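You operate a simulated robot arm through the tools that you are given. There is no shell and no other tool.

You run a simulated robot arm. Do the job below in one go: nothing can be reset, and whatever is moved stays where it is left.

## Task
Push the thick green seal ring home in the coupler.
Fine: lay it on the coupler, slide the carrier IN, push the seal button, slide the carrier OUT again; leave the latch and the other thick rings.

Only the result counts: the job must be done as asked and must still hold three seconds after the hand-in. Knocking over, shifting, dropping, spilling or breaking anything else fails it. A push-on lid holds only when it is set on centred and level and pressed home; a screw cap is set on level and turned clockwise until tight.

## Robot
A 5-joint arm with a two-finger parallel gripper, fixed in place. Base frame: the origin is at the foot of the arm, x ahead of it, y to its left, z up; the work surface is at about z = 0.008. Lengths are in m, angles in rad, forces in N, time in s.
With the tool pointing down near the work surface it reaches from about 0.26 to 0.68 m from the base axis. Its first joint turns from -1.152 to 1.152 rad. The tool tilts only in the upright plane through the base axis and itself; it spins freely about its own axis. Payload 2.9 kg.
The TCP is the grasp point between the finger pads, 0.03 m short of the fingertips. In the tool frame z runs along the fingers and y along their closing line. The gripper opens to 0.11 m. The fingers are 0.02 m wide and 0.01 m thick; the gripper's body (0.048 by 0.112 m) begins 0.055 m behind the TCP.
Orientation is that of the tool frame in the base frame, as a unit quaternion [x, y, z, w]. With the fingers straight down and closing along the base's y, the tool's x points along the base's -x, its y along +y and its z along -z.

## Interface
- The arm moves only by the tool send_rows. Its argument "commands" is a list of rows, each a list of 7 numbers: the closure, from 0 (fully open) to 1 (shut), then the shift along the tool's x, y, z in m, then the turn, a rotation vector about the tool's x, y, z in rad. In form: [[jaw, dx, dy, dz, rx, ry, rz], ...]. A call has 1 to 20 rows; each row is the pose to reach, as a shift and turn from the pose commanded when the call began, along the tool's axes at that moment. Rows are played at 5 a second. More than 0.05 m and 0.15 rad between two rows, or a gripper value outside its range, and nothing of the call is played. A pose out of reach is approached as far as the arm can. The call stops where the force on the tool passes 90 N (or 10 N more than at its start, if that is more) or the arm is blocked; 0.2 s more then pass. Each finger travels about 0.108 m/s and halts on what it meets, pressing with about 26 N; the grip force reading is that of the motor and also rises with nothing between the fingers. The clock runs only during rows and for 0.2 s after the last one: add rows that repeat a pose to give the fingers time. It gives the time, the measured TCP pose, the force on the tool (base axes), the opening and the grip force at its end, in the units of the frame above (readings bear some noise), with the torque about the TCP (base axes, N m) and any sound that the robot's microphone picked up.
- Cameras (640 x 400 px; columns grow to the right, rows downward): "scene" is fixed at [0.0088, -0.4342, 0.6099]; the picture's right is [0.95, -0.30, 0.00], its down [-0.15, -0.48, -0.87] and it looks along [0.26, 0.83, -0.50] (base axes); focal length 373 px, centre (320, 200). "wrist" rides on the gripper at [0.073, 0.017, -0.103] in the tool frame; the picture's right is [-0.23, 0.97, 0.00], its down [-0.76, -0.18, -0.62] and it looks along [-0.61, -0.14, 0.78] (tool axes); focal length 222 px, centre (320, 200). There is no depth. A picture from a camera that has moved, and an enlarged one, comes with that camera's place and axes in the base frame and with its lens.
- snapshot(camera): a new picture of that camera. No time passes.
- enlarge(camera, box): a new picture of the part [left, top, right, bottom] of that camera's present view, enlarged. No time passes.
- job_done(): hands the job in; it is judged then, once.

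Nothing tells you positions but the pictures and the camera data. Unless the task says otherwise, let go and move clear before handing in.

The tools are called after "Request:" by a JSON object that holds its "fn" and its "kwargs". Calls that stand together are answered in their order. send_rows: Moves the arm, as the interface text tells. Its arguments: {"type":"object","properties":{"commands":{"type":"array","items":{"type":"array","items":{"type":"number"}}}},"required":["commands"]} The other tools are called the same way: snapshot (camera) takes a picture; enlarge (camera, box) takes an enlarged picture of a part of a camera's view; job_done () hands the job in.

At the start:

```text
time: 0.0
tcp_pos: [0.3527, 0.1561, 0.401]
orientation: [0.001, 1.0, 0.0, 0.0]
contact_force: [-0.4, -0.1, 0.3]
moment: [0.02, -0.02, -0.02]
width: 0.1099
grip_force: 0.0
```

scene: 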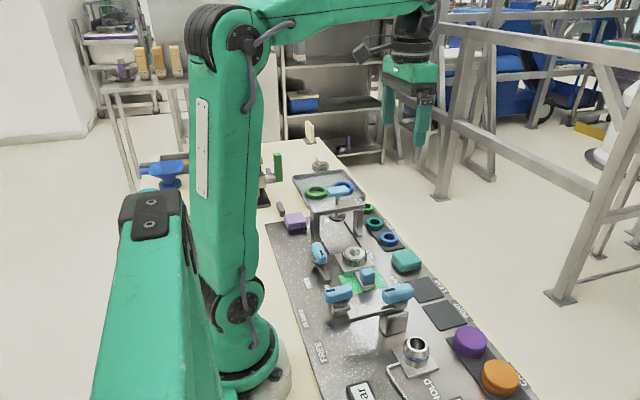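
wrist: 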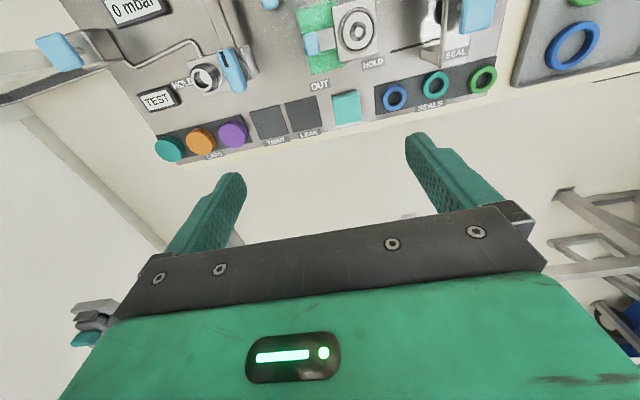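

I see a bench with a test panel, a carrier with a coupler, three seal rings in a tray (blue, teal, green), and larger rings on a raised tray. I'll take enlarged views first to work out the layout.

Request:
{"fn": "enlarge", "kwargs": {"camera": "scene", "box": [270, 140, 430, 240]}}

Request:
{"fn": "enlarge", "kwargs": {"camera": "scene", "box": [290, 220, 450, 320]}}

Request:
{"fn": "enlarge", "kwargs": {"camera": "scene", "box": [300, 300, 540, 400]}}

Request:
{"fn": "enlarge", "kwargs": {"camera": "wrist", "box": [200, 0, 520, 140]}}

```text
4.00 times, centred on (350, 190) of scene
camera zoom: at [0.0088, -0.4342, 0.6099], right [0.95, -0.3, 0.0], down [-0.15, -0.48, -0.87], along [0.26, 0.83, -0.5], focal length 1491 px, centre (200, 240)
```

zoom: 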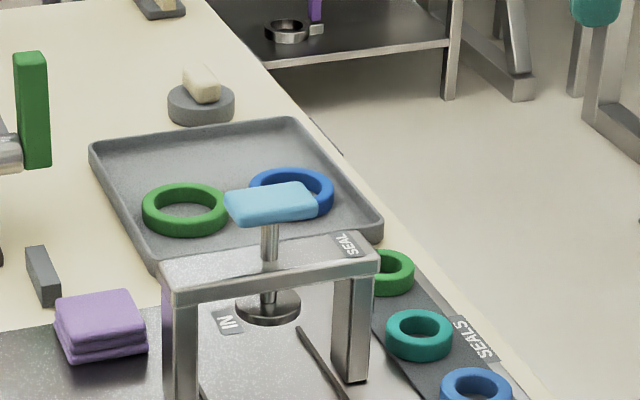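

```text
4.00 times, centred on (370, 270) of scene
camera zoom: at [0.0088, -0.4342, 0.6099], right [0.95, -0.3, 0.0], down [-0.15, -0.48, -0.87], along [0.26, 0.83, -0.5], focal length 1491 px, centre (120, -80)
```

zoom: 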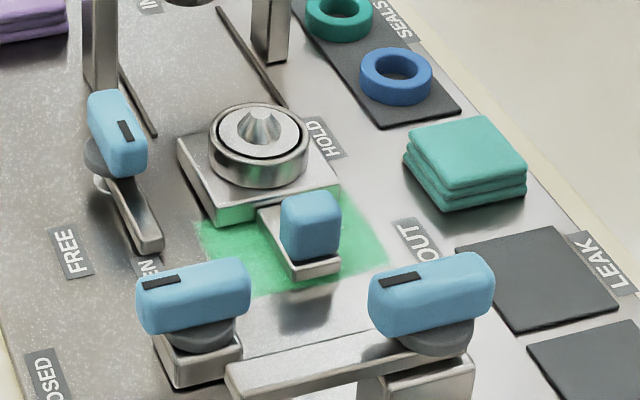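

```text
2.67 times, centred on (420, 350) of scene
camera zoom: at [0.0088, -0.4342, 0.6099], right [0.95, -0.3, 0.0], down [-0.15, -0.48, -0.87], along [0.26, 0.83, -0.5], focal length 994 px, centre (53, -200)
```

zoom: 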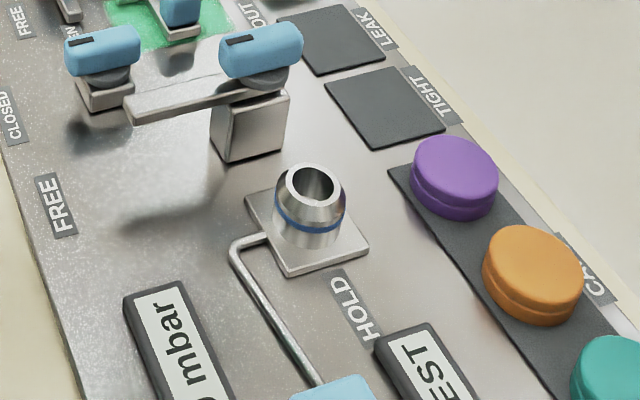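

```text
2.00 times, centred on (360, 70) of wrist
camera zoom: at [0.2793, 0.1724, 0.5041], right [0.23, 0.97, 0.0], down [0.76, -0.18, 0.62], along [0.61, -0.14, -0.78], focal length 444 px, centre (240, 460)
```

zoom: 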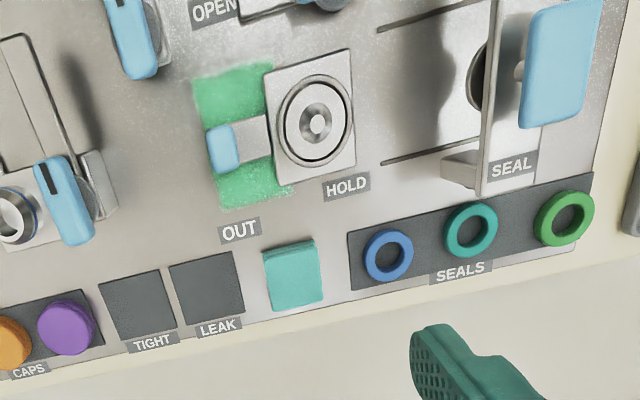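

The three small fat rings sit in the SEALS rack, with the green one farthest at about (0.438, 0.459). The carrier, with the coupler on it, is OUT at about (0.304, 0.23), and the press is at about y = 0.36. I want a closer look at the coupler, latch, press and rings before I move.

Request:
{"fn": "enlarge", "kwargs": {"camera": "scene", "box": [330, 235, 394, 275]}}

Request:
{"fn": "enlarge", "kwargs": {"camera": "scene", "box": [300, 180, 380, 230]}}

Request:
{"fn": "enlarge", "kwargs": {"camera": "scene", "box": [350, 195, 414, 235]}}

Request:
{"fn": "enlarge", "kwargs": {"camera": "wrist", "box": [280, 0, 440, 100]}}

```text
10.00 times, centred on (362, 255) of scene
camera zoom: at [0.0088, -0.4342, 0.6099], right [0.95, -0.3, 0.0], down [-0.15, -0.48, -0.87], along [0.26, 0.83, -0.5], focal length 3728 px, centre (-100, -350)
```

zoom: 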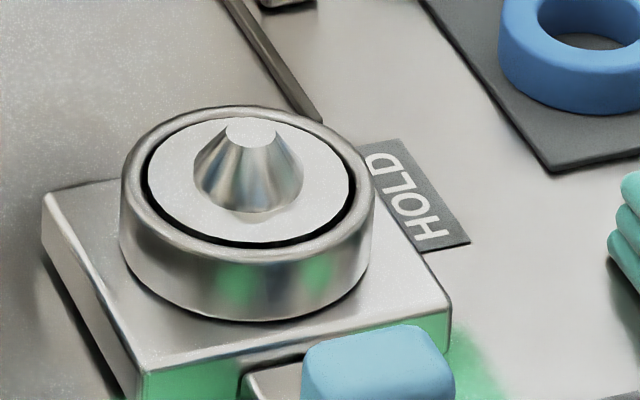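

```text
8.00 times, centred on (340, 205) of scene
camera zoom: at [0.0088, -0.4342, 0.6099], right [0.95, -0.3, 0.0], down [-0.15, -0.48, -0.87], along [0.26, 0.83, -0.5], focal length 2982 px, centre (160, 160)
```

zoom: 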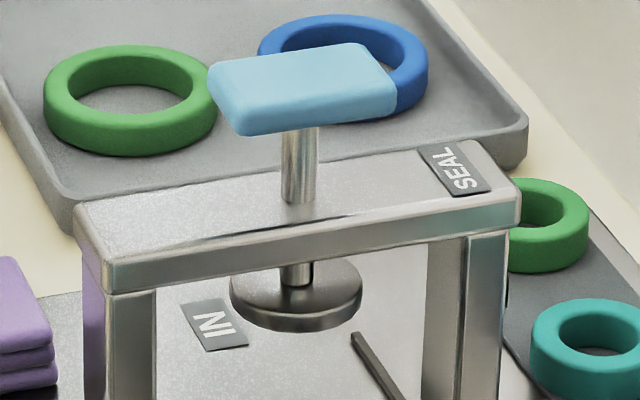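

```text
10.00 times, centred on (382, 215) of scene
camera zoom: at [0.0088, -0.4342, 0.6099], right [0.95, -0.3, 0.0], down [-0.15, -0.48, -0.87], along [0.26, 0.83, -0.5], focal length 3728 px, centre (-300, 50)
```

zoom: 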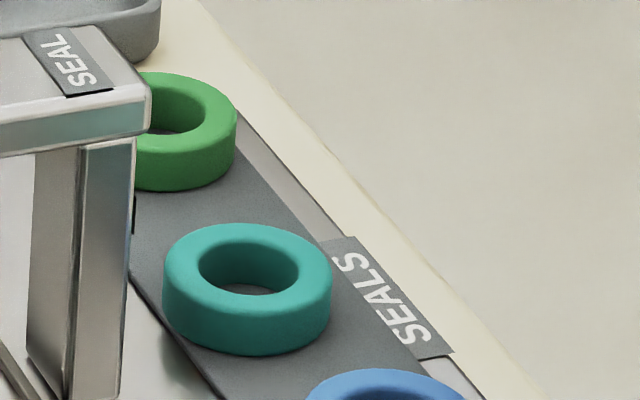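

```text
4.00 times, centred on (360, 50) of wrist
camera zoom: at [0.2793, 0.1724, 0.5041], right [0.23, 0.97, 0.0], down [0.76, -0.18, 0.62], along [0.61, -0.14, -0.78], focal length 888 px, centre (160, 800)
```

zoom: 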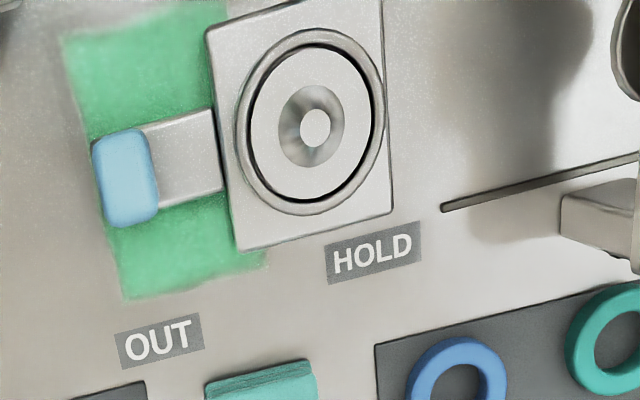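

Layout as I read it: the coupler is a cup about 0.049 m across inside with a centring cone, and the rack rings are about 0.046 m across with a hole of about 0.027 m, so they fit it. The larger rings on the tray are the thin ones. I'll turn the gripper to close along the base x axis and move above the green ring to look at it.

Request:
{"fn": "send_rows", "kwargs": {"commands": [[0, -0.0071, 0.0252, 0.0, 0, 0, -0.1309], [0, -0.0142, 0.0505, 0.0, 0, 0, -0.2618], [0, -0.0213, 0.0757, 0.0, 0, 0, -0.3927], [0, -0.0284, 0.101, 0.0, 0, 0, -0.5236], [0, -0.0355, 0.1262, 0.0, 0, 0, -0.6545], [0, -0.0427, 0.1515, 0.0, 0, 0, -0.7854], [0, -0.0498, 0.1767, 0.0, 0, 0, -0.9163], [0, -0.0569, 0.2019, 0.02, 0, 0, -1.0472], [0, -0.064, 0.2272, 0.04, 0, 0, -1.1781], [0, -0.0711, 0.2524, 0.06, 0, 0, -1.309], [0, -0.0782, 0.2777, 0.08, 0, 0, -1.4399], [0, -0.0853, 0.3029, 0.1, 0, 0, -1.5708], [0, -0.0853, 0.3029, 0.1, 0, 0, -1.5708]]}}

Request:
{"fn": "snapshot", "kwargs": {"camera": "wrist"}}

Request:
{"fn": "snapshot", "kwargs": {"camera": "scene"}}

```text
time: 2.8
tcp_pos: [0.4299, 0.4506, 0.2954]
orientation: [0.707, -0.707, 0.0, 0.0]
contact_force: [0.5, -0.3, 0.4]
moment: [-0.04, 0.01, -0.01]
width: 0.1098
grip_force: 0.0
out of reach, approached as far as the arm can: row 12, 13
```

```text
taken
camera wrist: at [0.4128, 0.3779, 0.3998], right [-0.97, 0.23, 0.0], down [0.18, 0.76, 0.62], along [0.14, 0.61, -0.78], focal length 222 px, centre (320, 200)
```

wrist: 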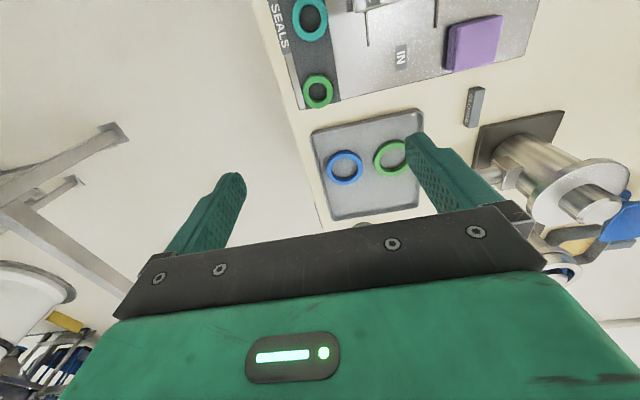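

```text
taken
```

scene: 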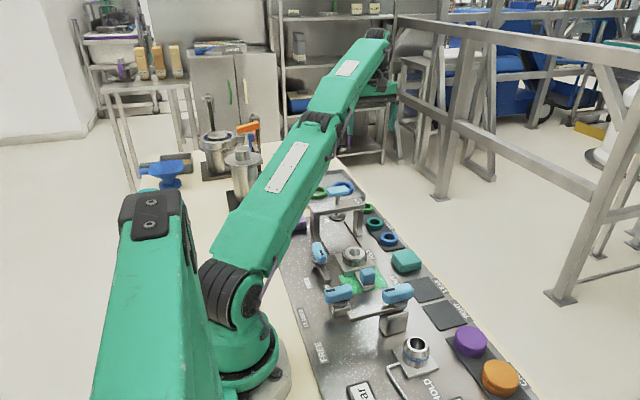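

The arm stopped just short of the commanded point because that height is beyond its reach, but lower down it should reach. The green ring is well in view, so I'll enlarge it to measure it.

Request:
{"fn": "enlarge", "kwargs": {"camera": "wrist", "box": [256, 0, 416, 100]}}

Request:
{"fn": "enlarge", "kwargs": {"camera": "wrist", "box": [286, 70, 350, 110]}}

Request:
{"fn": "enlarge", "kwargs": {"camera": "wrist", "box": [300, 90, 460, 230]}}

```text
4.00 times, centred on (336, 50) of wrist
camera zoom: at [0.4128, 0.3779, 0.3998], right [-0.97, 0.23, 0.0], down [0.18, 0.76, 0.62], along [0.14, 0.61, -0.78], focal length 888 px, centre (256, 800)
```

zoom: 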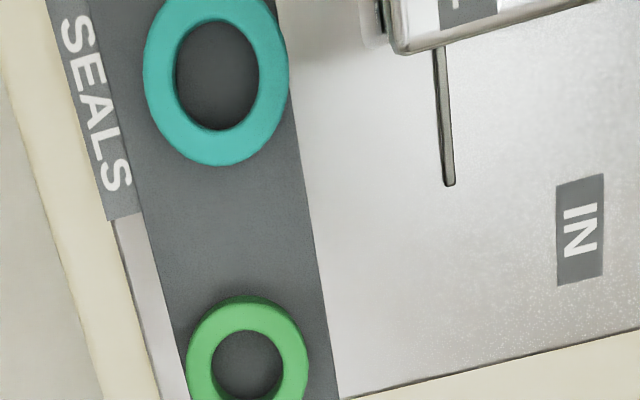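

```text
10.00 times, centred on (318, 90) of wrist
camera zoom: at [0.4128, 0.3779, 0.3998], right [-0.97, 0.23, 0.0], down [0.18, 0.76, 0.62], along [0.14, 0.61, -0.78], focal length 2221 px, centre (340, 1300)
```

zoom: 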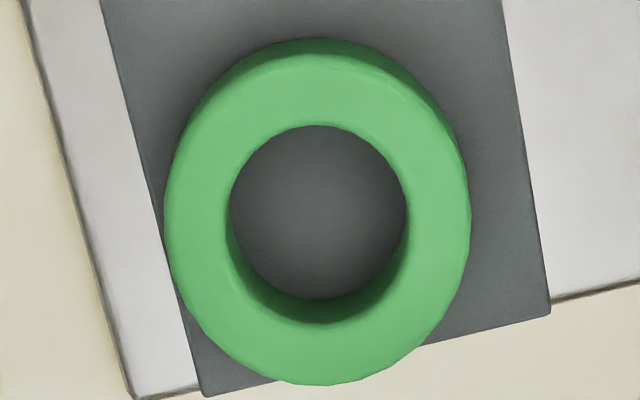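

```text
2.86 times, centred on (380, 160) of wrist
camera zoom: at [0.4128, 0.3779, 0.3998], right [-0.97, 0.23, 0.0], down [0.18, 0.76, 0.62], along [0.14, 0.61, -0.78], focal length 635 px, centre (149, 314)
```

zoom: 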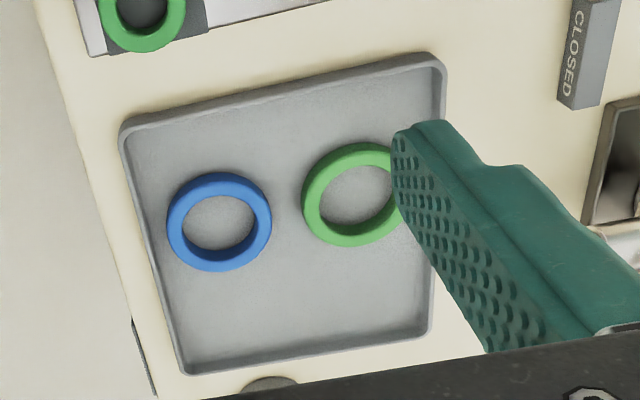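

The green ring is about 0.047 m across, with its hole about 0.0275 m, and is centred near (0.435, 0.458). The tray starts at about y = 0.526, so there is room. I'll descend above it and narrow the jaw a little.

Request:
{"fn": "send_rows", "kwargs": {"commands": [[0.1, -0.0015, -0.001, 0.03, 0, 0, 0], [0.2, -0.003, -0.002, 0.06, 0, 0, 0], [0.3, -0.0045, -0.003, 0.09, 0, 0, 0], [0.3, -0.006, -0.004, 0.12, 0, 0, 0], [0.3, -0.007, -0.005, 0.15, 0, 0, 0], [0.3, -0.0074, -0.0051, 0.175, 0, 0, 0], [0.3, -0.0074, -0.0051, 0.175, 0, 0, 0]]}}

Request:
{"fn": "snapshot", "kwargs": {"camera": "wrist"}}

Request:
{"fn": "enlarge", "kwargs": {"camera": "scene", "box": [320, 150, 416, 210]}}

```text
time: 4.4
tcp_pos: [0.4351, 0.4565, 0.119]
orientation: [-0.706, 0.708, 0.0, 0.0]
contact_force: [-0.1, -0.8, -1.4]
moment: [-0.01, 0.02, 0.01]
width: 0.0768
grip_force: 0.1
```

```text
taken
camera wrist: at [0.4175, 0.3847, 0.2239], right [-0.97, 0.23, 0.0], down [0.18, 0.76, 0.62], along [0.14, 0.61, -0.78], focal length 222 px, centre (320, 200)
```

wrist: 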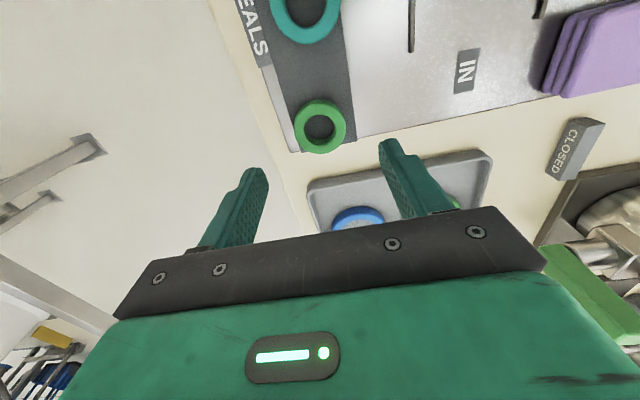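

```text
6.67 times, centred on (368, 180) of scene
camera zoom: at [0.0088, -0.4342, 0.6099], right [0.95, -0.3, 0.0], down [-0.15, -0.48, -0.87], along [0.26, 0.83, -0.5], focal length 2485 px, centre (0, 333)
```

zoom: 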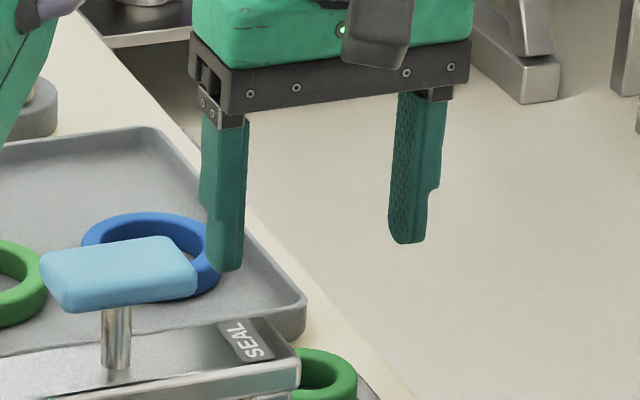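

Request:
{"fn": "enlarge", "kwargs": {"camera": "wrist", "box": [272, 80, 368, 170]}}

Request:
{"fn": "enlarge", "kwargs": {"camera": "wrist", "box": [180, 80, 500, 280]}}

```text
4.44 times, centred on (320, 125) of wrist
camera zoom: at [0.4175, 0.3847, 0.2239], right [-0.97, 0.23, 0.0], down [0.18, 0.76, 0.62], along [0.14, 0.61, -0.78], focal length 987 px, centre (320, 533)
```

zoom: 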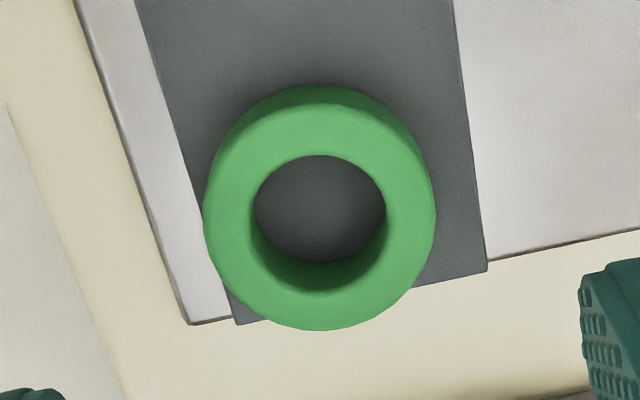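

```text
2.00 times, centred on (340, 180) of wrist
camera zoom: at [0.4175, 0.3847, 0.2239], right [-0.97, 0.23, 0.0], down [0.18, 0.76, 0.62], along [0.14, 0.61, -0.78], focal length 444 px, centre (280, 240)
```

zoom: 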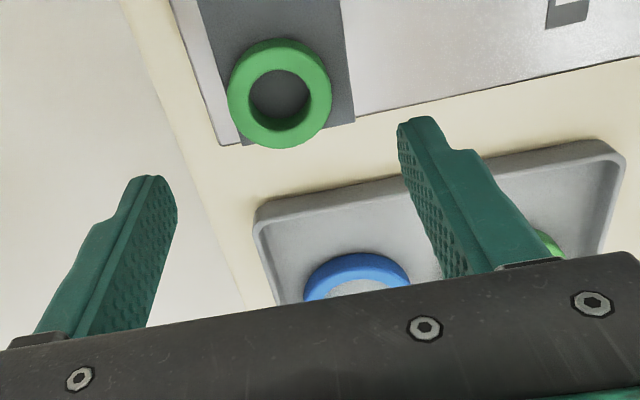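

The ring top is near z = 0.0275, with its base at about 0.012 and its centre at about (0.435, 0.4595). I'll lower the fingertips to about 7 mm above its base, so they stay clear of the coupler rim later, and then close.

Request:
{"fn": "send_rows", "kwargs": {"commands": [[0.3, -0.002, 0, 0.02, 0, 0, 0], [0.3, -0.002, 0, 0.04, 0, 0, 0], [0.3, -0.002, 0, 0.06, 0, 0, 0], [0.3, -0.002, 0, 0.0705, 0, 0, 0], [0.3, -0.002, 0, 0.0705, 0, 0, 0]]}}

Request:
{"fn": "snapshot", "kwargs": {"camera": "wrist"}}

Request:
{"fn": "enlarge", "kwargs": {"camera": "scene", "box": [320, 170, 416, 230]}}

```text
time: 5.6
tcp_pos: [0.436, 0.4581, 0.049]
orientation: [-0.707, 0.707, 0.0, 0.0]
contact_force: [-0.3, -0.9, -0.5]
moment: [-0.01, 0.0, -0.01]
width: 0.077
grip_force: 0.0
```

```text
taken
camera wrist: at [0.4175, 0.3866, 0.1535], right [-0.97, 0.23, 0.0], down [0.18, 0.76, 0.62], along [0.14, 0.61, -0.78], focal length 222 px, centre (320, 200)
```

wrist: 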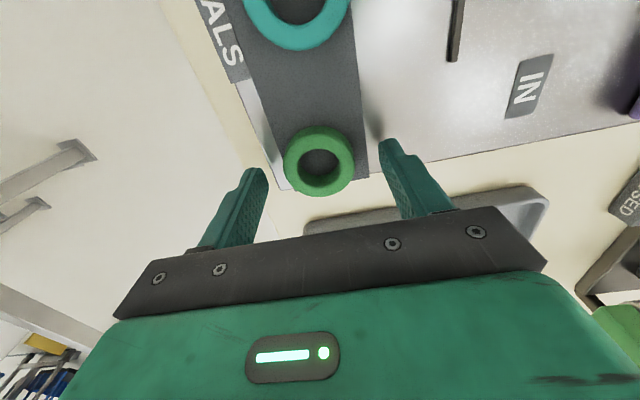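

```text
6.67 times, centred on (368, 200) of scene
camera zoom: at [0.0088, -0.4342, 0.6099], right [0.95, -0.3, 0.0], down [-0.15, -0.48, -0.87], along [0.26, 0.83, -0.5], focal length 2485 px, centre (0, 200)
```

zoom: 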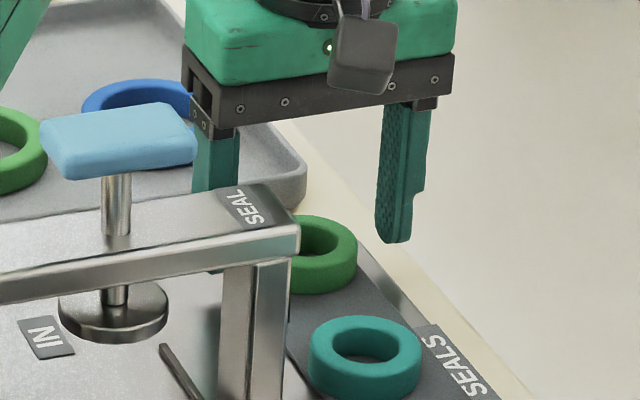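

Request:
{"fn": "enlarge", "kwargs": {"camera": "wrist", "box": [240, 110, 400, 210]}}

```text
4.00 times, centred on (320, 160) of wrist
camera zoom: at [0.4175, 0.3866, 0.1535], right [-0.97, 0.23, 0.0], down [0.18, 0.76, 0.62], along [0.14, 0.61, -0.78], focal length 888 px, centre (320, 360)
```

zoom: 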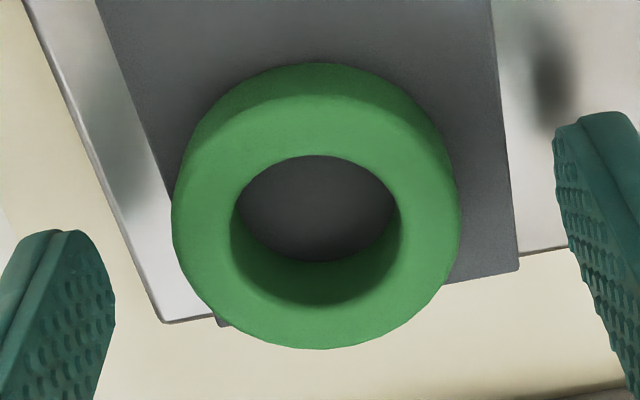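

The ring and fingers line up to within about a millimetre. I'll drop 1.5 mm more, close on the ring and lift it slightly to check the grip.

Request:
{"fn": "send_rows", "kwargs": {"commands": [[0.3, 0, 0, 0.0015, 0, 0, 0], [0.45, 0, 0, 0.0015, 0, 0, 0], [0.6, 0, 0, 0.0015, 0, 0, 0], [0.7, 0, 0, 0.0015, 0, 0, 0], [0.7, 0, 0, 0.0015, 0, 0, 0], [0.7, 0, 0, 0.0015, 0, 0, 0]]}}

Request:
{"fn": "snapshot", "kwargs": {"camera": "wrist"}}

```text
time: 7.0
tcp_pos: [0.4352, 0.4588, 0.0484]
orientation: [-0.707, 0.708, 0.0, 0.0]
contact_force: [-0.2, -0.1, -0.1]
moment: [-0.04, 0.01, 0.02]
width: 0.0461
grip_force: 25.4
```

```text
taken
camera wrist: at [0.4174, 0.3867, 0.1523], right [-0.97, 0.23, 0.0], down [0.18, 0.76, 0.62], along [0.14, 0.61, -0.78], focal length 222 px, centre (320, 200)
```

wrist: 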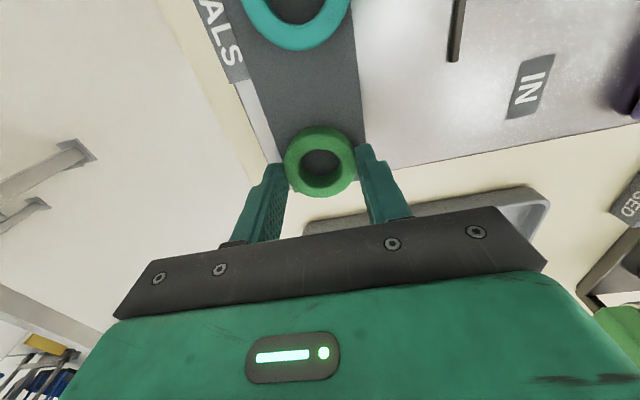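

The jaw stopped at 0.046 m with about 25 N, so the ring is held. I'll lift it, travel back in -y outside the press, then bring it over the coupler at a safe height and look.

Request:
{"fn": "send_rows", "kwargs": {"commands": [[0.7, 0, 0, -0.01, 0, 0, 0], [0.7, 0, 0, -0.03, 0, 0, 0], [0.7, 0, 0, -0.06, 0, 0, 0], [0.7, 0, 0, -0.09, 0, 0, 0], [0.7, 0.015, 0, -0.115, 0, 0, 0], [0.7, 0.04, 0, -0.12, 0, 0, 0], [0.7, 0.07, 0, -0.12, 0, 0, 0], [0.7, 0.1, 0, -0.12, 0, 0, 0], [0.7, 0.13, 0, -0.12, 0, 0, 0], [0.7, 0.16, 0, -0.12, 0, 0, 0], [0.7, 0.19, 0.01, -0.12, 0, 0, 0], [0.7, 0.21, 0.03, -0.12, 0, 0, 0], [0.7, 0.22, 0.06, -0.12, 0, 0, 0], [0.7, 0.228, 0.09, -0.12, 0, 0, 0], [0.7, 0.228, 0.115, -0.12, 0, 0, 0], [0.7, 0.228, 0.131, -0.12, 0, 0, 0], [0.7, 0.228, 0.131, -0.12, 0, 0, 0], [0.7, 0.228, 0.131, -0.12, 0, 0, 0]]}}

Request:
{"fn": "snapshot", "kwargs": {"camera": "wrist"}}

Request:
{"fn": "snapshot", "kwargs": {"camera": "scene"}}

```text
time: 10.8
tcp_pos: [0.3032, 0.232, 0.1689]
orientation: [-0.706, 0.708, 0.0, 0.001]
contact_force: [-0.9, 0.4, 0.2]
moment: [-0.02, -0.02, -0.01]
width: 0.0462
grip_force: 25.9
```

```text
taken
camera wrist: at [0.2861, 0.1596, 0.2731], right [-0.97, 0.23, 0.0], down [0.18, 0.76, 0.62], along [0.14, 0.61, -0.78], focal length 222 px, centre (320, 200)
```

wrist: 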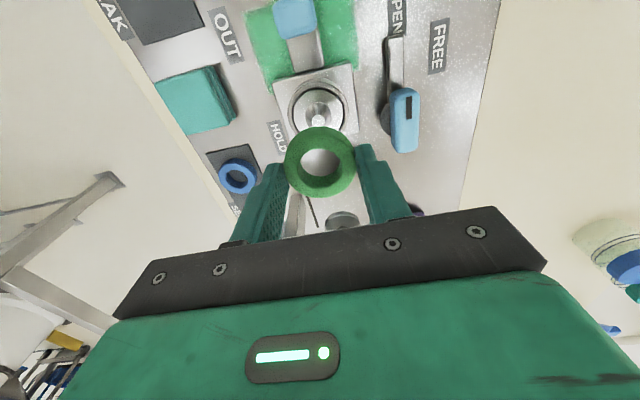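

```text
taken
```

scene: 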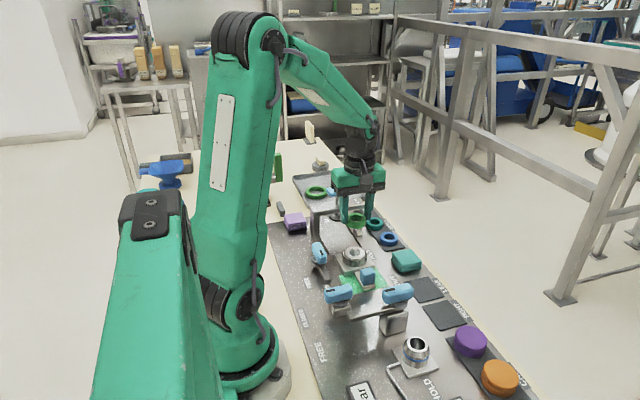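

Request:
{"fn": "enlarge", "kwargs": {"camera": "wrist", "box": [240, 0, 400, 100]}}

Request:
{"fn": "enlarge", "kwargs": {"camera": "wrist", "box": [240, 60, 400, 230]}}

Request:
{"fn": "enlarge", "kwargs": {"camera": "scene", "box": [310, 200, 406, 280]}}

Request:
{"fn": "enlarge", "kwargs": {"camera": "wrist", "box": [360, 0, 520, 160]}}

```text
4.00 times, centred on (320, 50) of wrist
camera zoom: at [0.2861, 0.1596, 0.2731], right [-0.97, 0.23, 0.0], down [0.18, 0.76, 0.62], along [0.14, 0.61, -0.78], focal length 888 px, centre (320, 800)
```

zoom: 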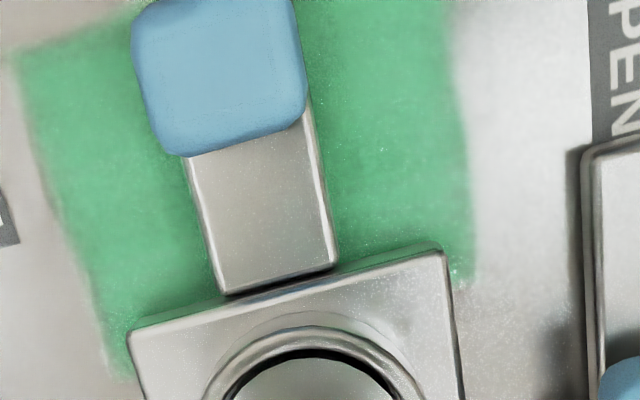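

```text
2.35 times, centred on (320, 145) of wrist
camera zoom: at [0.2861, 0.1596, 0.2731], right [-0.97, 0.23, 0.0], down [0.18, 0.76, 0.62], along [0.14, 0.61, -0.78], focal length 523 px, centre (320, 329)
```

zoom: 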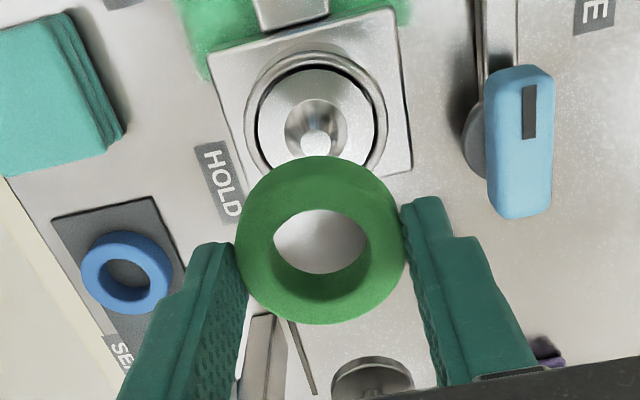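

```text
5.00 times, centred on (358, 240) of scene
camera zoom: at [0.0088, -0.4342, 0.6099], right [0.95, -0.3, 0.0], down [-0.15, -0.48, -0.87], along [0.26, 0.83, -0.5], focal length 1864 px, centre (130, 0)
```

zoom: 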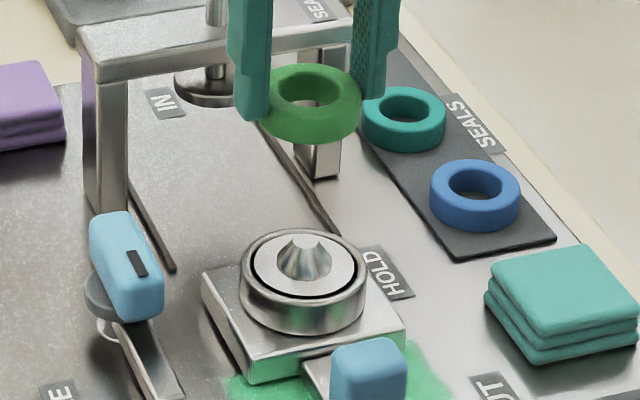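

```text
2.50 times, centred on (440, 80) of wrist
camera zoom: at [0.2861, 0.1596, 0.2731], right [-0.97, 0.23, 0.0], down [0.18, 0.76, 0.62], along [0.14, 0.61, -0.78], focal length 555 px, centre (20, 500)
```

zoom: 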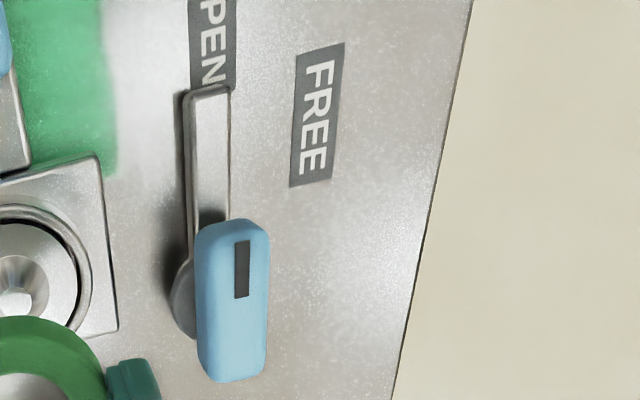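

The carrier, coupler and latch are all in view. The latch bar lies along the FREE side, clear of the carrier, so I'll leave it. I'll zoom in on the coupler here, then take a second view from a shifted position to fix its position and height.

Request:
{"fn": "enlarge", "kwargs": {"camera": "wrist", "box": [272, 65, 368, 135]}}

Request:
{"fn": "send_rows", "kwargs": {"commands": [[0.7, -0.015, 0, 0.0, 0, 0, 0], [0.7, -0.03, 0, 0.01, 0, 0, 0], [0.7, -0.045, 0, 0.02, 0, 0, 0], [0.7, -0.055, 0, 0.02, 0, 0, 0], [0.7, -0.055, 0, 0.02, 0, 0, 0]]}}

Request:
{"fn": "snapshot", "kwargs": {"camera": "wrist"}}

Request:
{"fn": "enlarge", "kwargs": {"camera": "wrist", "box": [256, 0, 384, 80]}}

```text
5.71 times, centred on (320, 100) of wrist
camera zoom: at [0.2861, 0.1596, 0.2731], right [-0.97, 0.23, 0.0], down [0.18, 0.76, 0.62], along [0.14, 0.61, -0.78], focal length 1269 px, centre (320, 771)
```

zoom: 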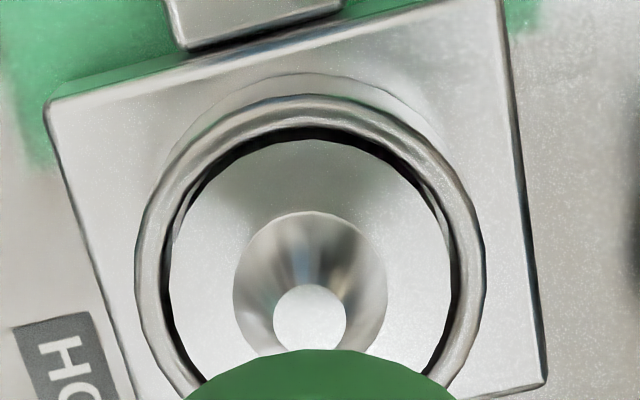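

```text
time: 12.0
tcp_pos: [0.3043, 0.2879, 0.1484]
orientation: [-0.707, 0.707, 0.0, 0.0]
contact_force: [0.0, 0.4, 0.1]
moment: [0.0, 0.02, 0.03]
width: 0.0464
grip_force: 25.7
```

```text
taken
camera wrist: at [0.2863, 0.2147, 0.2525], right [-0.97, 0.23, 0.0], down [0.18, 0.76, 0.62], along [0.14, 0.61, -0.78], focal length 222 px, centre (320, 200)
```

wrist: 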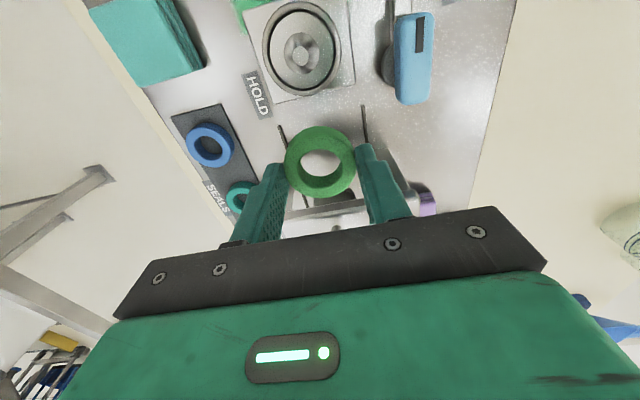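

```text
5.00 times, centred on (320, 40) of wrist
camera zoom: at [0.2863, 0.2147, 0.2525], right [-0.97, 0.23, 0.0], down [0.18, 0.76, 0.62], along [0.14, 0.61, -0.78], focal length 1111 px, centre (320, 1000)
```

zoom: 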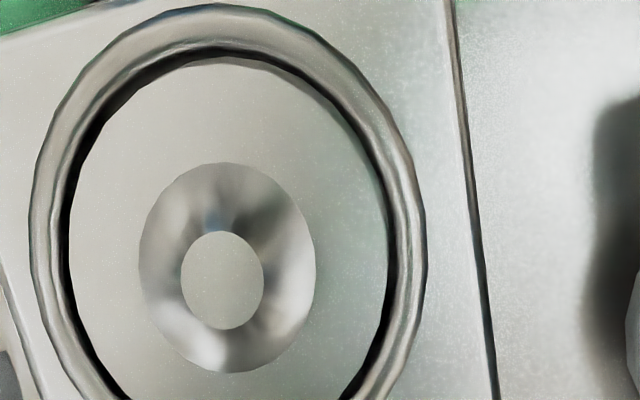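

The two views agree: the cone tip is at (0.3045, 0.2301, 0.063), the seat disc is at about z = 0.047, and the rim is about 0.061 m across. I'll move the ring exactly above the cone and check the alignment before lowering.

Request:
{"fn": "send_rows", "kwargs": {"commands": [[0.7, 0.015, -0.0003, 0.0, 0, 0, 0], [0.7, 0.03, -0.0006, 0.0, 0, 0, 0], [0.7, 0.045, -0.0009, 0.0, 0, 0, 0], [0.7, 0.0576, -0.0012, 0.01, 0, 0, 0], [0.7, 0.0576, -0.0012, 0.0295, 0, 0, 0], [0.7, 0.0576, -0.0012, 0.0295, 0, 0, 0]]}}

Request:
{"fn": "enlarge", "kwargs": {"camera": "wrist", "box": [240, 80, 400, 220]}}

Request:
{"fn": "enlarge", "kwargs": {"camera": "scene", "box": [310, 210, 406, 280]}}

```text
time: 13.4
tcp_pos: [0.3058, 0.2283, 0.1189]
orientation: [0.707, -0.707, 0.001, 0.0]
contact_force: [-0.7, 0.0, -0.3]
moment: [-0.01, 0.01, 0.03]
width: 0.0464
grip_force: 26.4
```

```text
2.86 times, centred on (320, 150) of wrist
camera zoom: at [0.2873, 0.1564, 0.2232], right [-0.97, 0.23, 0.0], down [0.18, 0.76, 0.62], along [0.14, 0.61, -0.78], focal length 635 px, centre (320, 343)
```

zoom: 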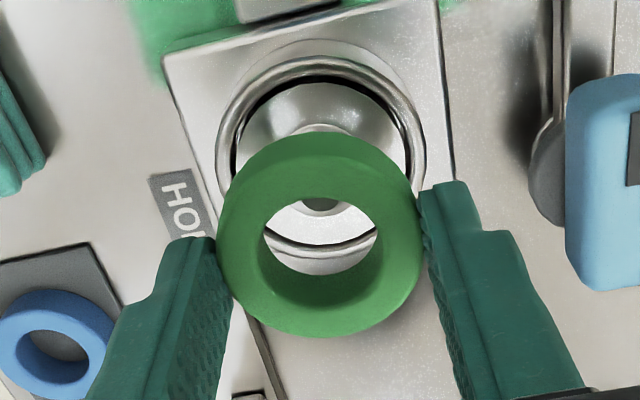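

```text
5.71 times, centred on (358, 245) of scene
camera zoom: at [0.0088, -0.4342, 0.6099], right [0.95, -0.3, 0.0], down [-0.15, -0.48, -0.87], along [0.26, 0.83, -0.5], focal length 2130 px, centre (103, -57)
```

zoom: 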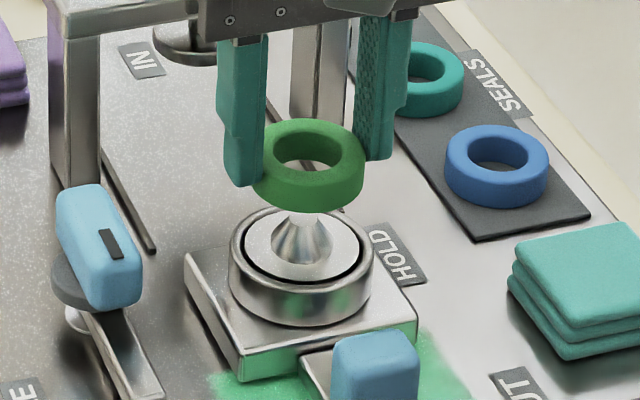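

Request:
{"fn": "enlarge", "kwargs": {"camera": "wrist", "box": [288, 120, 352, 170]}}

Request:
{"fn": "enlarge", "kwargs": {"camera": "wrist", "box": [280, 115, 360, 205]}}

Request:
{"fn": "enlarge", "kwargs": {"camera": "scene", "box": [334, 220, 382, 270]}}

```text
8.00 times, centred on (320, 145) of wrist
camera zoom: at [0.2873, 0.1564, 0.2232], right [-0.97, 0.23, 0.0], down [0.18, 0.76, 0.62], along [0.14, 0.61, -0.78], focal length 1777 px, centre (320, 640)
```

zoom: 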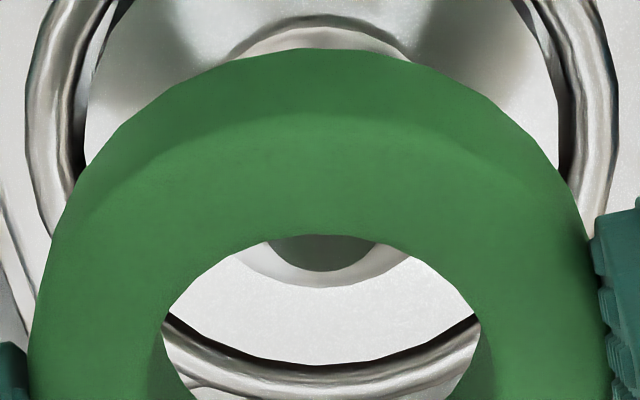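

```text
4.44 times, centred on (320, 160) of wrist
camera zoom: at [0.2873, 0.1564, 0.2232], right [-0.97, 0.23, 0.0], down [0.18, 0.76, 0.62], along [0.14, 0.61, -0.78], focal length 987 px, centre (320, 378)
```

zoom: 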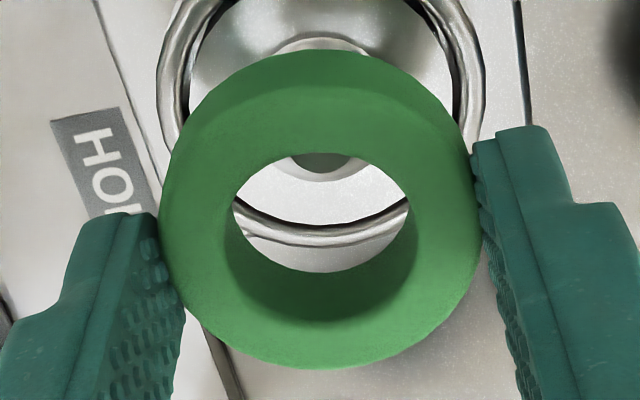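

```text
8.00 times, centred on (358, 245) of scene
camera zoom: at [0.0088, -0.4342, 0.6099], right [0.95, -0.3, 0.0], down [-0.15, -0.48, -0.87], along [0.26, 0.83, -0.5], focal length 2982 px, centre (16, -160)
```

zoom: 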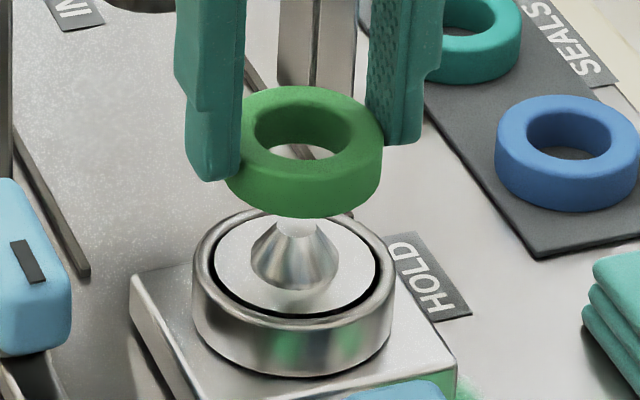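

The ring is centred within about 1 mm (0.2292 against 0.2301 in y). I'll correct that and lower it over the cone until its base is about 4 mm above the seat.

Request:
{"fn": "send_rows", "kwargs": {"commands": [[0.7, -0.0008, 0, 0.0, 0, 0, 0], [0.7, -0.0008, 0, 0.008, 0, 0, 0], [0.7, -0.0008, 0, 0.016, 0, 0, 0], [0.7, -0.0008, 0, 0.024, 0, 0, 0], [0.7, -0.0008, 0, 0.028, 0, 0, 0], [0.7, -0.0008, 0, 0.03, 0, 0, 0], [0.7, -0.0008, 0, 0.032, 0, 0, 0], [0.7, -0.0008, 0, 0.032, 0, 0, 0]]}}

Request:
{"fn": "enlarge", "kwargs": {"camera": "wrist", "box": [240, 80, 400, 220]}}

Request:
{"fn": "enlarge", "kwargs": {"camera": "scene", "box": [334, 220, 382, 270]}}

```text
time: 15.2
tcp_pos: [0.307, 0.23, 0.0877]
orientation: [-0.707, 0.707, -0.001, -0.001]
contact_force: [-0.1, -0.5, -0.8]
moment: [-0.02, -0.01, 0.01]
width: 0.0466
grip_force: 26.5
```

```text
2.86 times, centred on (320, 150) of wrist
camera zoom: at [0.2879, 0.1571, 0.1912], right [-0.97, 0.23, 0.0], down [0.18, 0.76, 0.62], along [0.14, 0.61, -0.78], focal length 635 px, centre (320, 343)
```

zoom: 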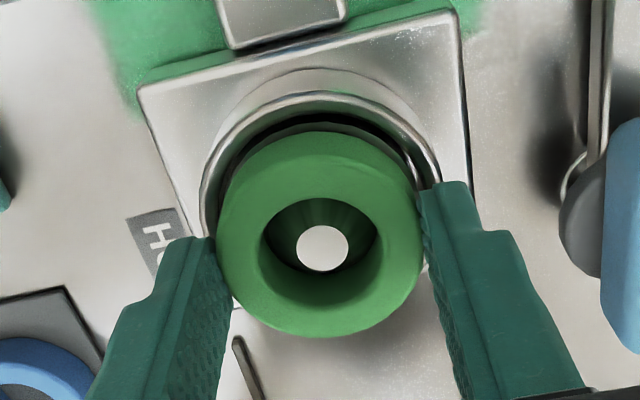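

```text
8.00 times, centred on (358, 245) of scene
camera zoom: at [0.0088, -0.4342, 0.6099], right [0.95, -0.3, 0.0], down [-0.15, -0.48, -0.87], along [0.26, 0.83, -0.5], focal length 2982 px, centre (16, -160)
```

zoom: 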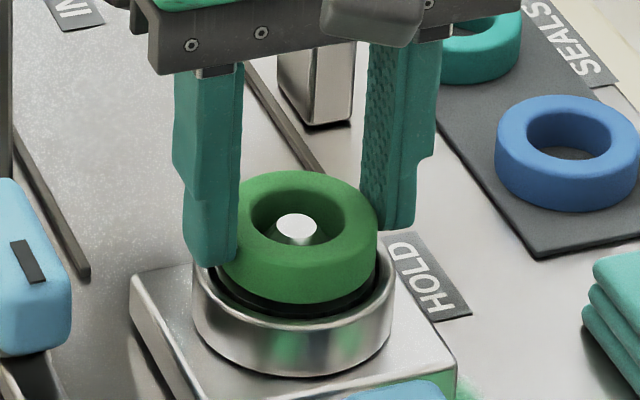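

The cone tip shows centred in the ring hole, with no contact force. I'll lower in small steps and watch the force.

Request:
{"fn": "send_rows", "kwargs": {"commands": [[0.7, 0, 0, 0.001, 0, 0, 0], [0.7, 0, 0, 0.002, 0, 0, 0], [0.7, 0, 0, 0.002, 0, 0, 0]]}}

Request:
{"fn": "enlarge", "kwargs": {"camera": "scene", "box": [334, 220, 382, 270]}}

```text
time: 16.0
tcp_pos: [0.3058, 0.2303, 0.0857]
orientation: [-0.707, 0.707, 0.0, 0.0]
contact_force: [0.8, 0.3, 0.3]
moment: [0.03, 0.0, -0.01]
width: 0.0465
grip_force: 26.0
```

```text
8.00 times, centred on (358, 245) of scene
camera zoom: at [0.0088, -0.4342, 0.6099], right [0.95, -0.3, 0.0], down [-0.15, -0.48, -0.87], along [0.26, 0.83, -0.5], focal length 2982 px, centre (16, -160)
```

zoom: 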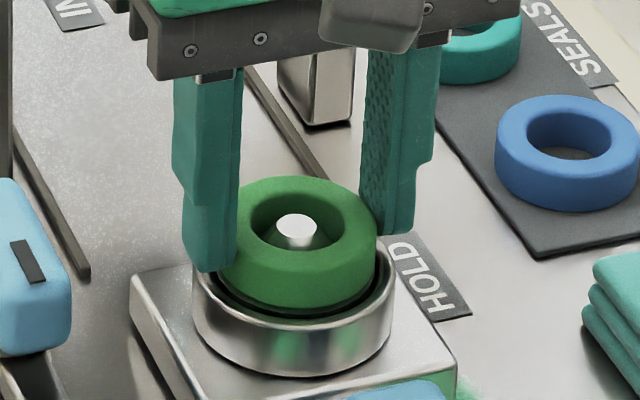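

Request:
{"fn": "send_rows", "kwargs": {"commands": [[0.7, 0, 0, 0.0005, 0, 0, 0], [0.7, 0, 0, 0.001, 0, 0, 0], [0.7, 0, 0, 0.001, 0, 0, 0]]}}

Request:
{"fn": "enlarge", "kwargs": {"camera": "scene", "box": [342, 235, 374, 265]}}

```text
time: 16.8
tcp_pos: [0.3055, 0.2302, 0.0837]
orientation: [-0.706, 0.708, -0.001, 0.0]
contact_force: [0.2, -0.6, 8.8]
moment: [-0.03, 0.09, -0.01]
width: 0.0469
grip_force: 26.2
```

```text
13.33 times, centred on (358, 250) of scene
camera zoom: at [0.0088, -0.4342, 0.6099], right [0.95, -0.3, 0.0], down [-0.15, -0.48, -0.87], along [0.26, 0.83, -0.5], focal length 4970 px, centre (-187, -467)
```

zoom: 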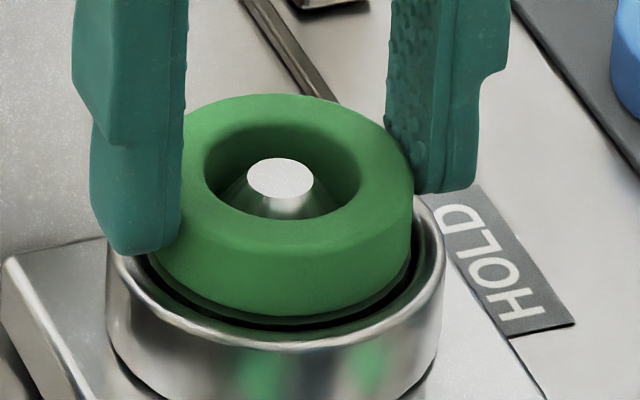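

The force rose to about 9 N upward, so the ring has reached the seat. I'll relieve it by 0.5 mm and open the jaw gradually to release the ring.

Request:
{"fn": "send_rows", "kwargs": {"commands": [[0.7, 0, 0, -0.0005, 0, 0, 0], [0.7, 0, 0, -0.0007, 0, 0, 0], [0.55, 0, 0, -0.0007, 0, 0, 0], [0.5, 0, 0, -0.0007, 0, 0, 0], [0.45, 0, 0, -0.0007, 0, 0, 0], [0.4, 0, 0, -0.0007, 0, 0, 0], [0.35, 0, 0, -0.0007, 0, 0, 0], [0.35, 0, 0, -0.0007, 0, 0, 0]]}}

Request:
{"fn": "enlarge", "kwargs": {"camera": "scene", "box": [334, 225, 382, 265]}}

Request:
{"fn": "enlarge", "kwargs": {"camera": "wrist", "box": [240, 80, 400, 220]}}

```text
time: 18.6
tcp_pos: [0.3055, 0.2294, 0.0848]
orientation: [-0.707, 0.707, 0.0, 0.001]
contact_force: [0.6, -0.1, 0.5]
moment: [0.03, 0.01, 0.02]
width: 0.0715
grip_force: 0.0
```

```text
10.00 times, centred on (358, 245) of scene
camera zoom: at [0.0088, -0.4342, 0.6099], right [0.95, -0.3, 0.0], down [-0.15, -0.48, -0.87], along [0.26, 0.83, -0.5], focal length 3728 px, centre (-60, -250)
```

zoom: 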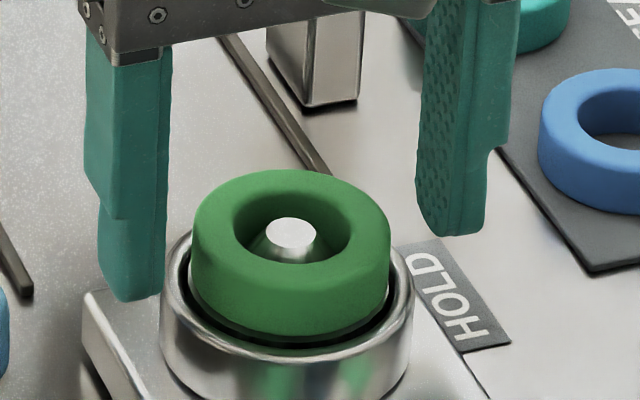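

```text
2.86 times, centred on (320, 150) of wrist
camera zoom: at [0.2877, 0.1574, 0.1887], right [-0.97, 0.23, 0.0], down [0.18, 0.76, 0.62], along [0.14, 0.61, -0.78], focal length 635 px, centre (320, 343)
```

zoom: 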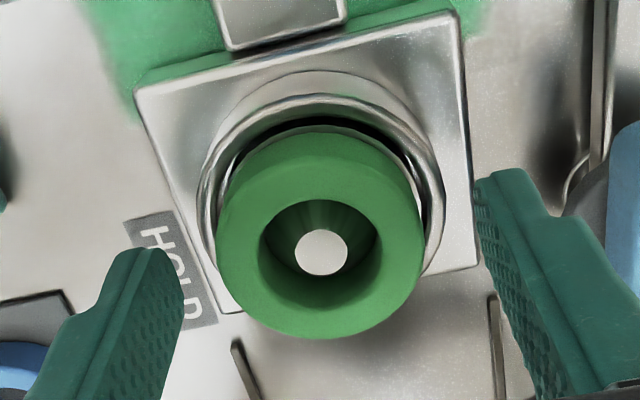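

The ring is resting centred and level on the cone, and the fingers are clear. I'll rise straight up and move back over the carrier handle to look at it.

Request:
{"fn": "send_rows", "kwargs": {"commands": [[0.35, 0, 0, -0.01, 0, 0, 0], [0.35, 0, 0, -0.03, 0, 0, 0], [0.35, 0, 0, -0.055, 0, 0, 0], [0.35, 0, 0, -0.08, 0, 0, 0], [0.35, 0.02, 0, -0.08, 0, 0, 0], [0.35, 0.05, 0, -0.08, 0, 0, 0], [0.35, 0.08, 0, -0.08, 0, 0, 0], [0.35, 0.08, 0, -0.08, 0, 0, 0]]}}

Request:
{"fn": "snapshot", "kwargs": {"camera": "wrist"}}

Request:
{"fn": "enlarge", "kwargs": {"camera": "wrist", "box": [240, 60, 400, 220]}}

Request:
{"fn": "enlarge", "kwargs": {"camera": "scene", "box": [310, 225, 406, 305]}}

```text
time: 20.4
tcp_pos: [0.3057, 0.1498, 0.1663]
orientation: [0.707, -0.707, -0.001, 0.0]
contact_force: [0.5, -0.2, 0.6]
moment: [0.02, 0.01, 0.0]
width: 0.0714
grip_force: 0.0
```

```text
taken
camera wrist: at [0.2866, 0.0772, 0.2694], right [-0.97, 0.23, 0.0], down [0.18, 0.76, 0.62], along [0.14, 0.61, -0.78], focal length 222 px, centre (320, 200)
```

wrist: 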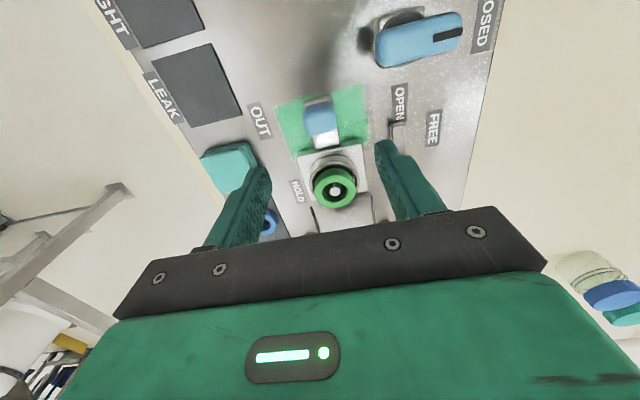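

```text
2.50 times, centred on (320, 140) of wrist
camera zoom: at [0.2866, 0.0772, 0.2694], right [-0.97, 0.23, 0.0], down [0.18, 0.76, 0.62], along [0.14, 0.61, -0.78], focal length 555 px, centre (320, 350)
```

zoom: 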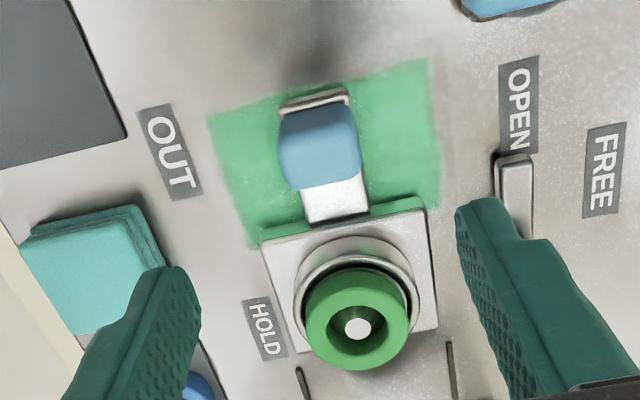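

```text
5.00 times, centred on (358, 265) of scene
camera zoom: at [0.0088, -0.4342, 0.6099], right [0.95, -0.3, 0.0], down [-0.15, -0.48, -0.87], along [0.26, 0.83, -0.5], focal length 1864 px, centre (130, -125)
```

zoom: 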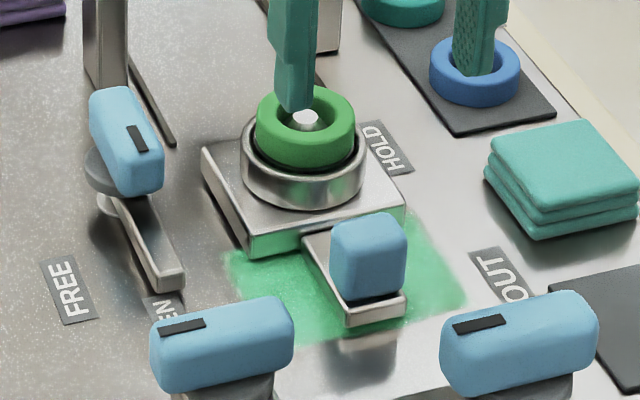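

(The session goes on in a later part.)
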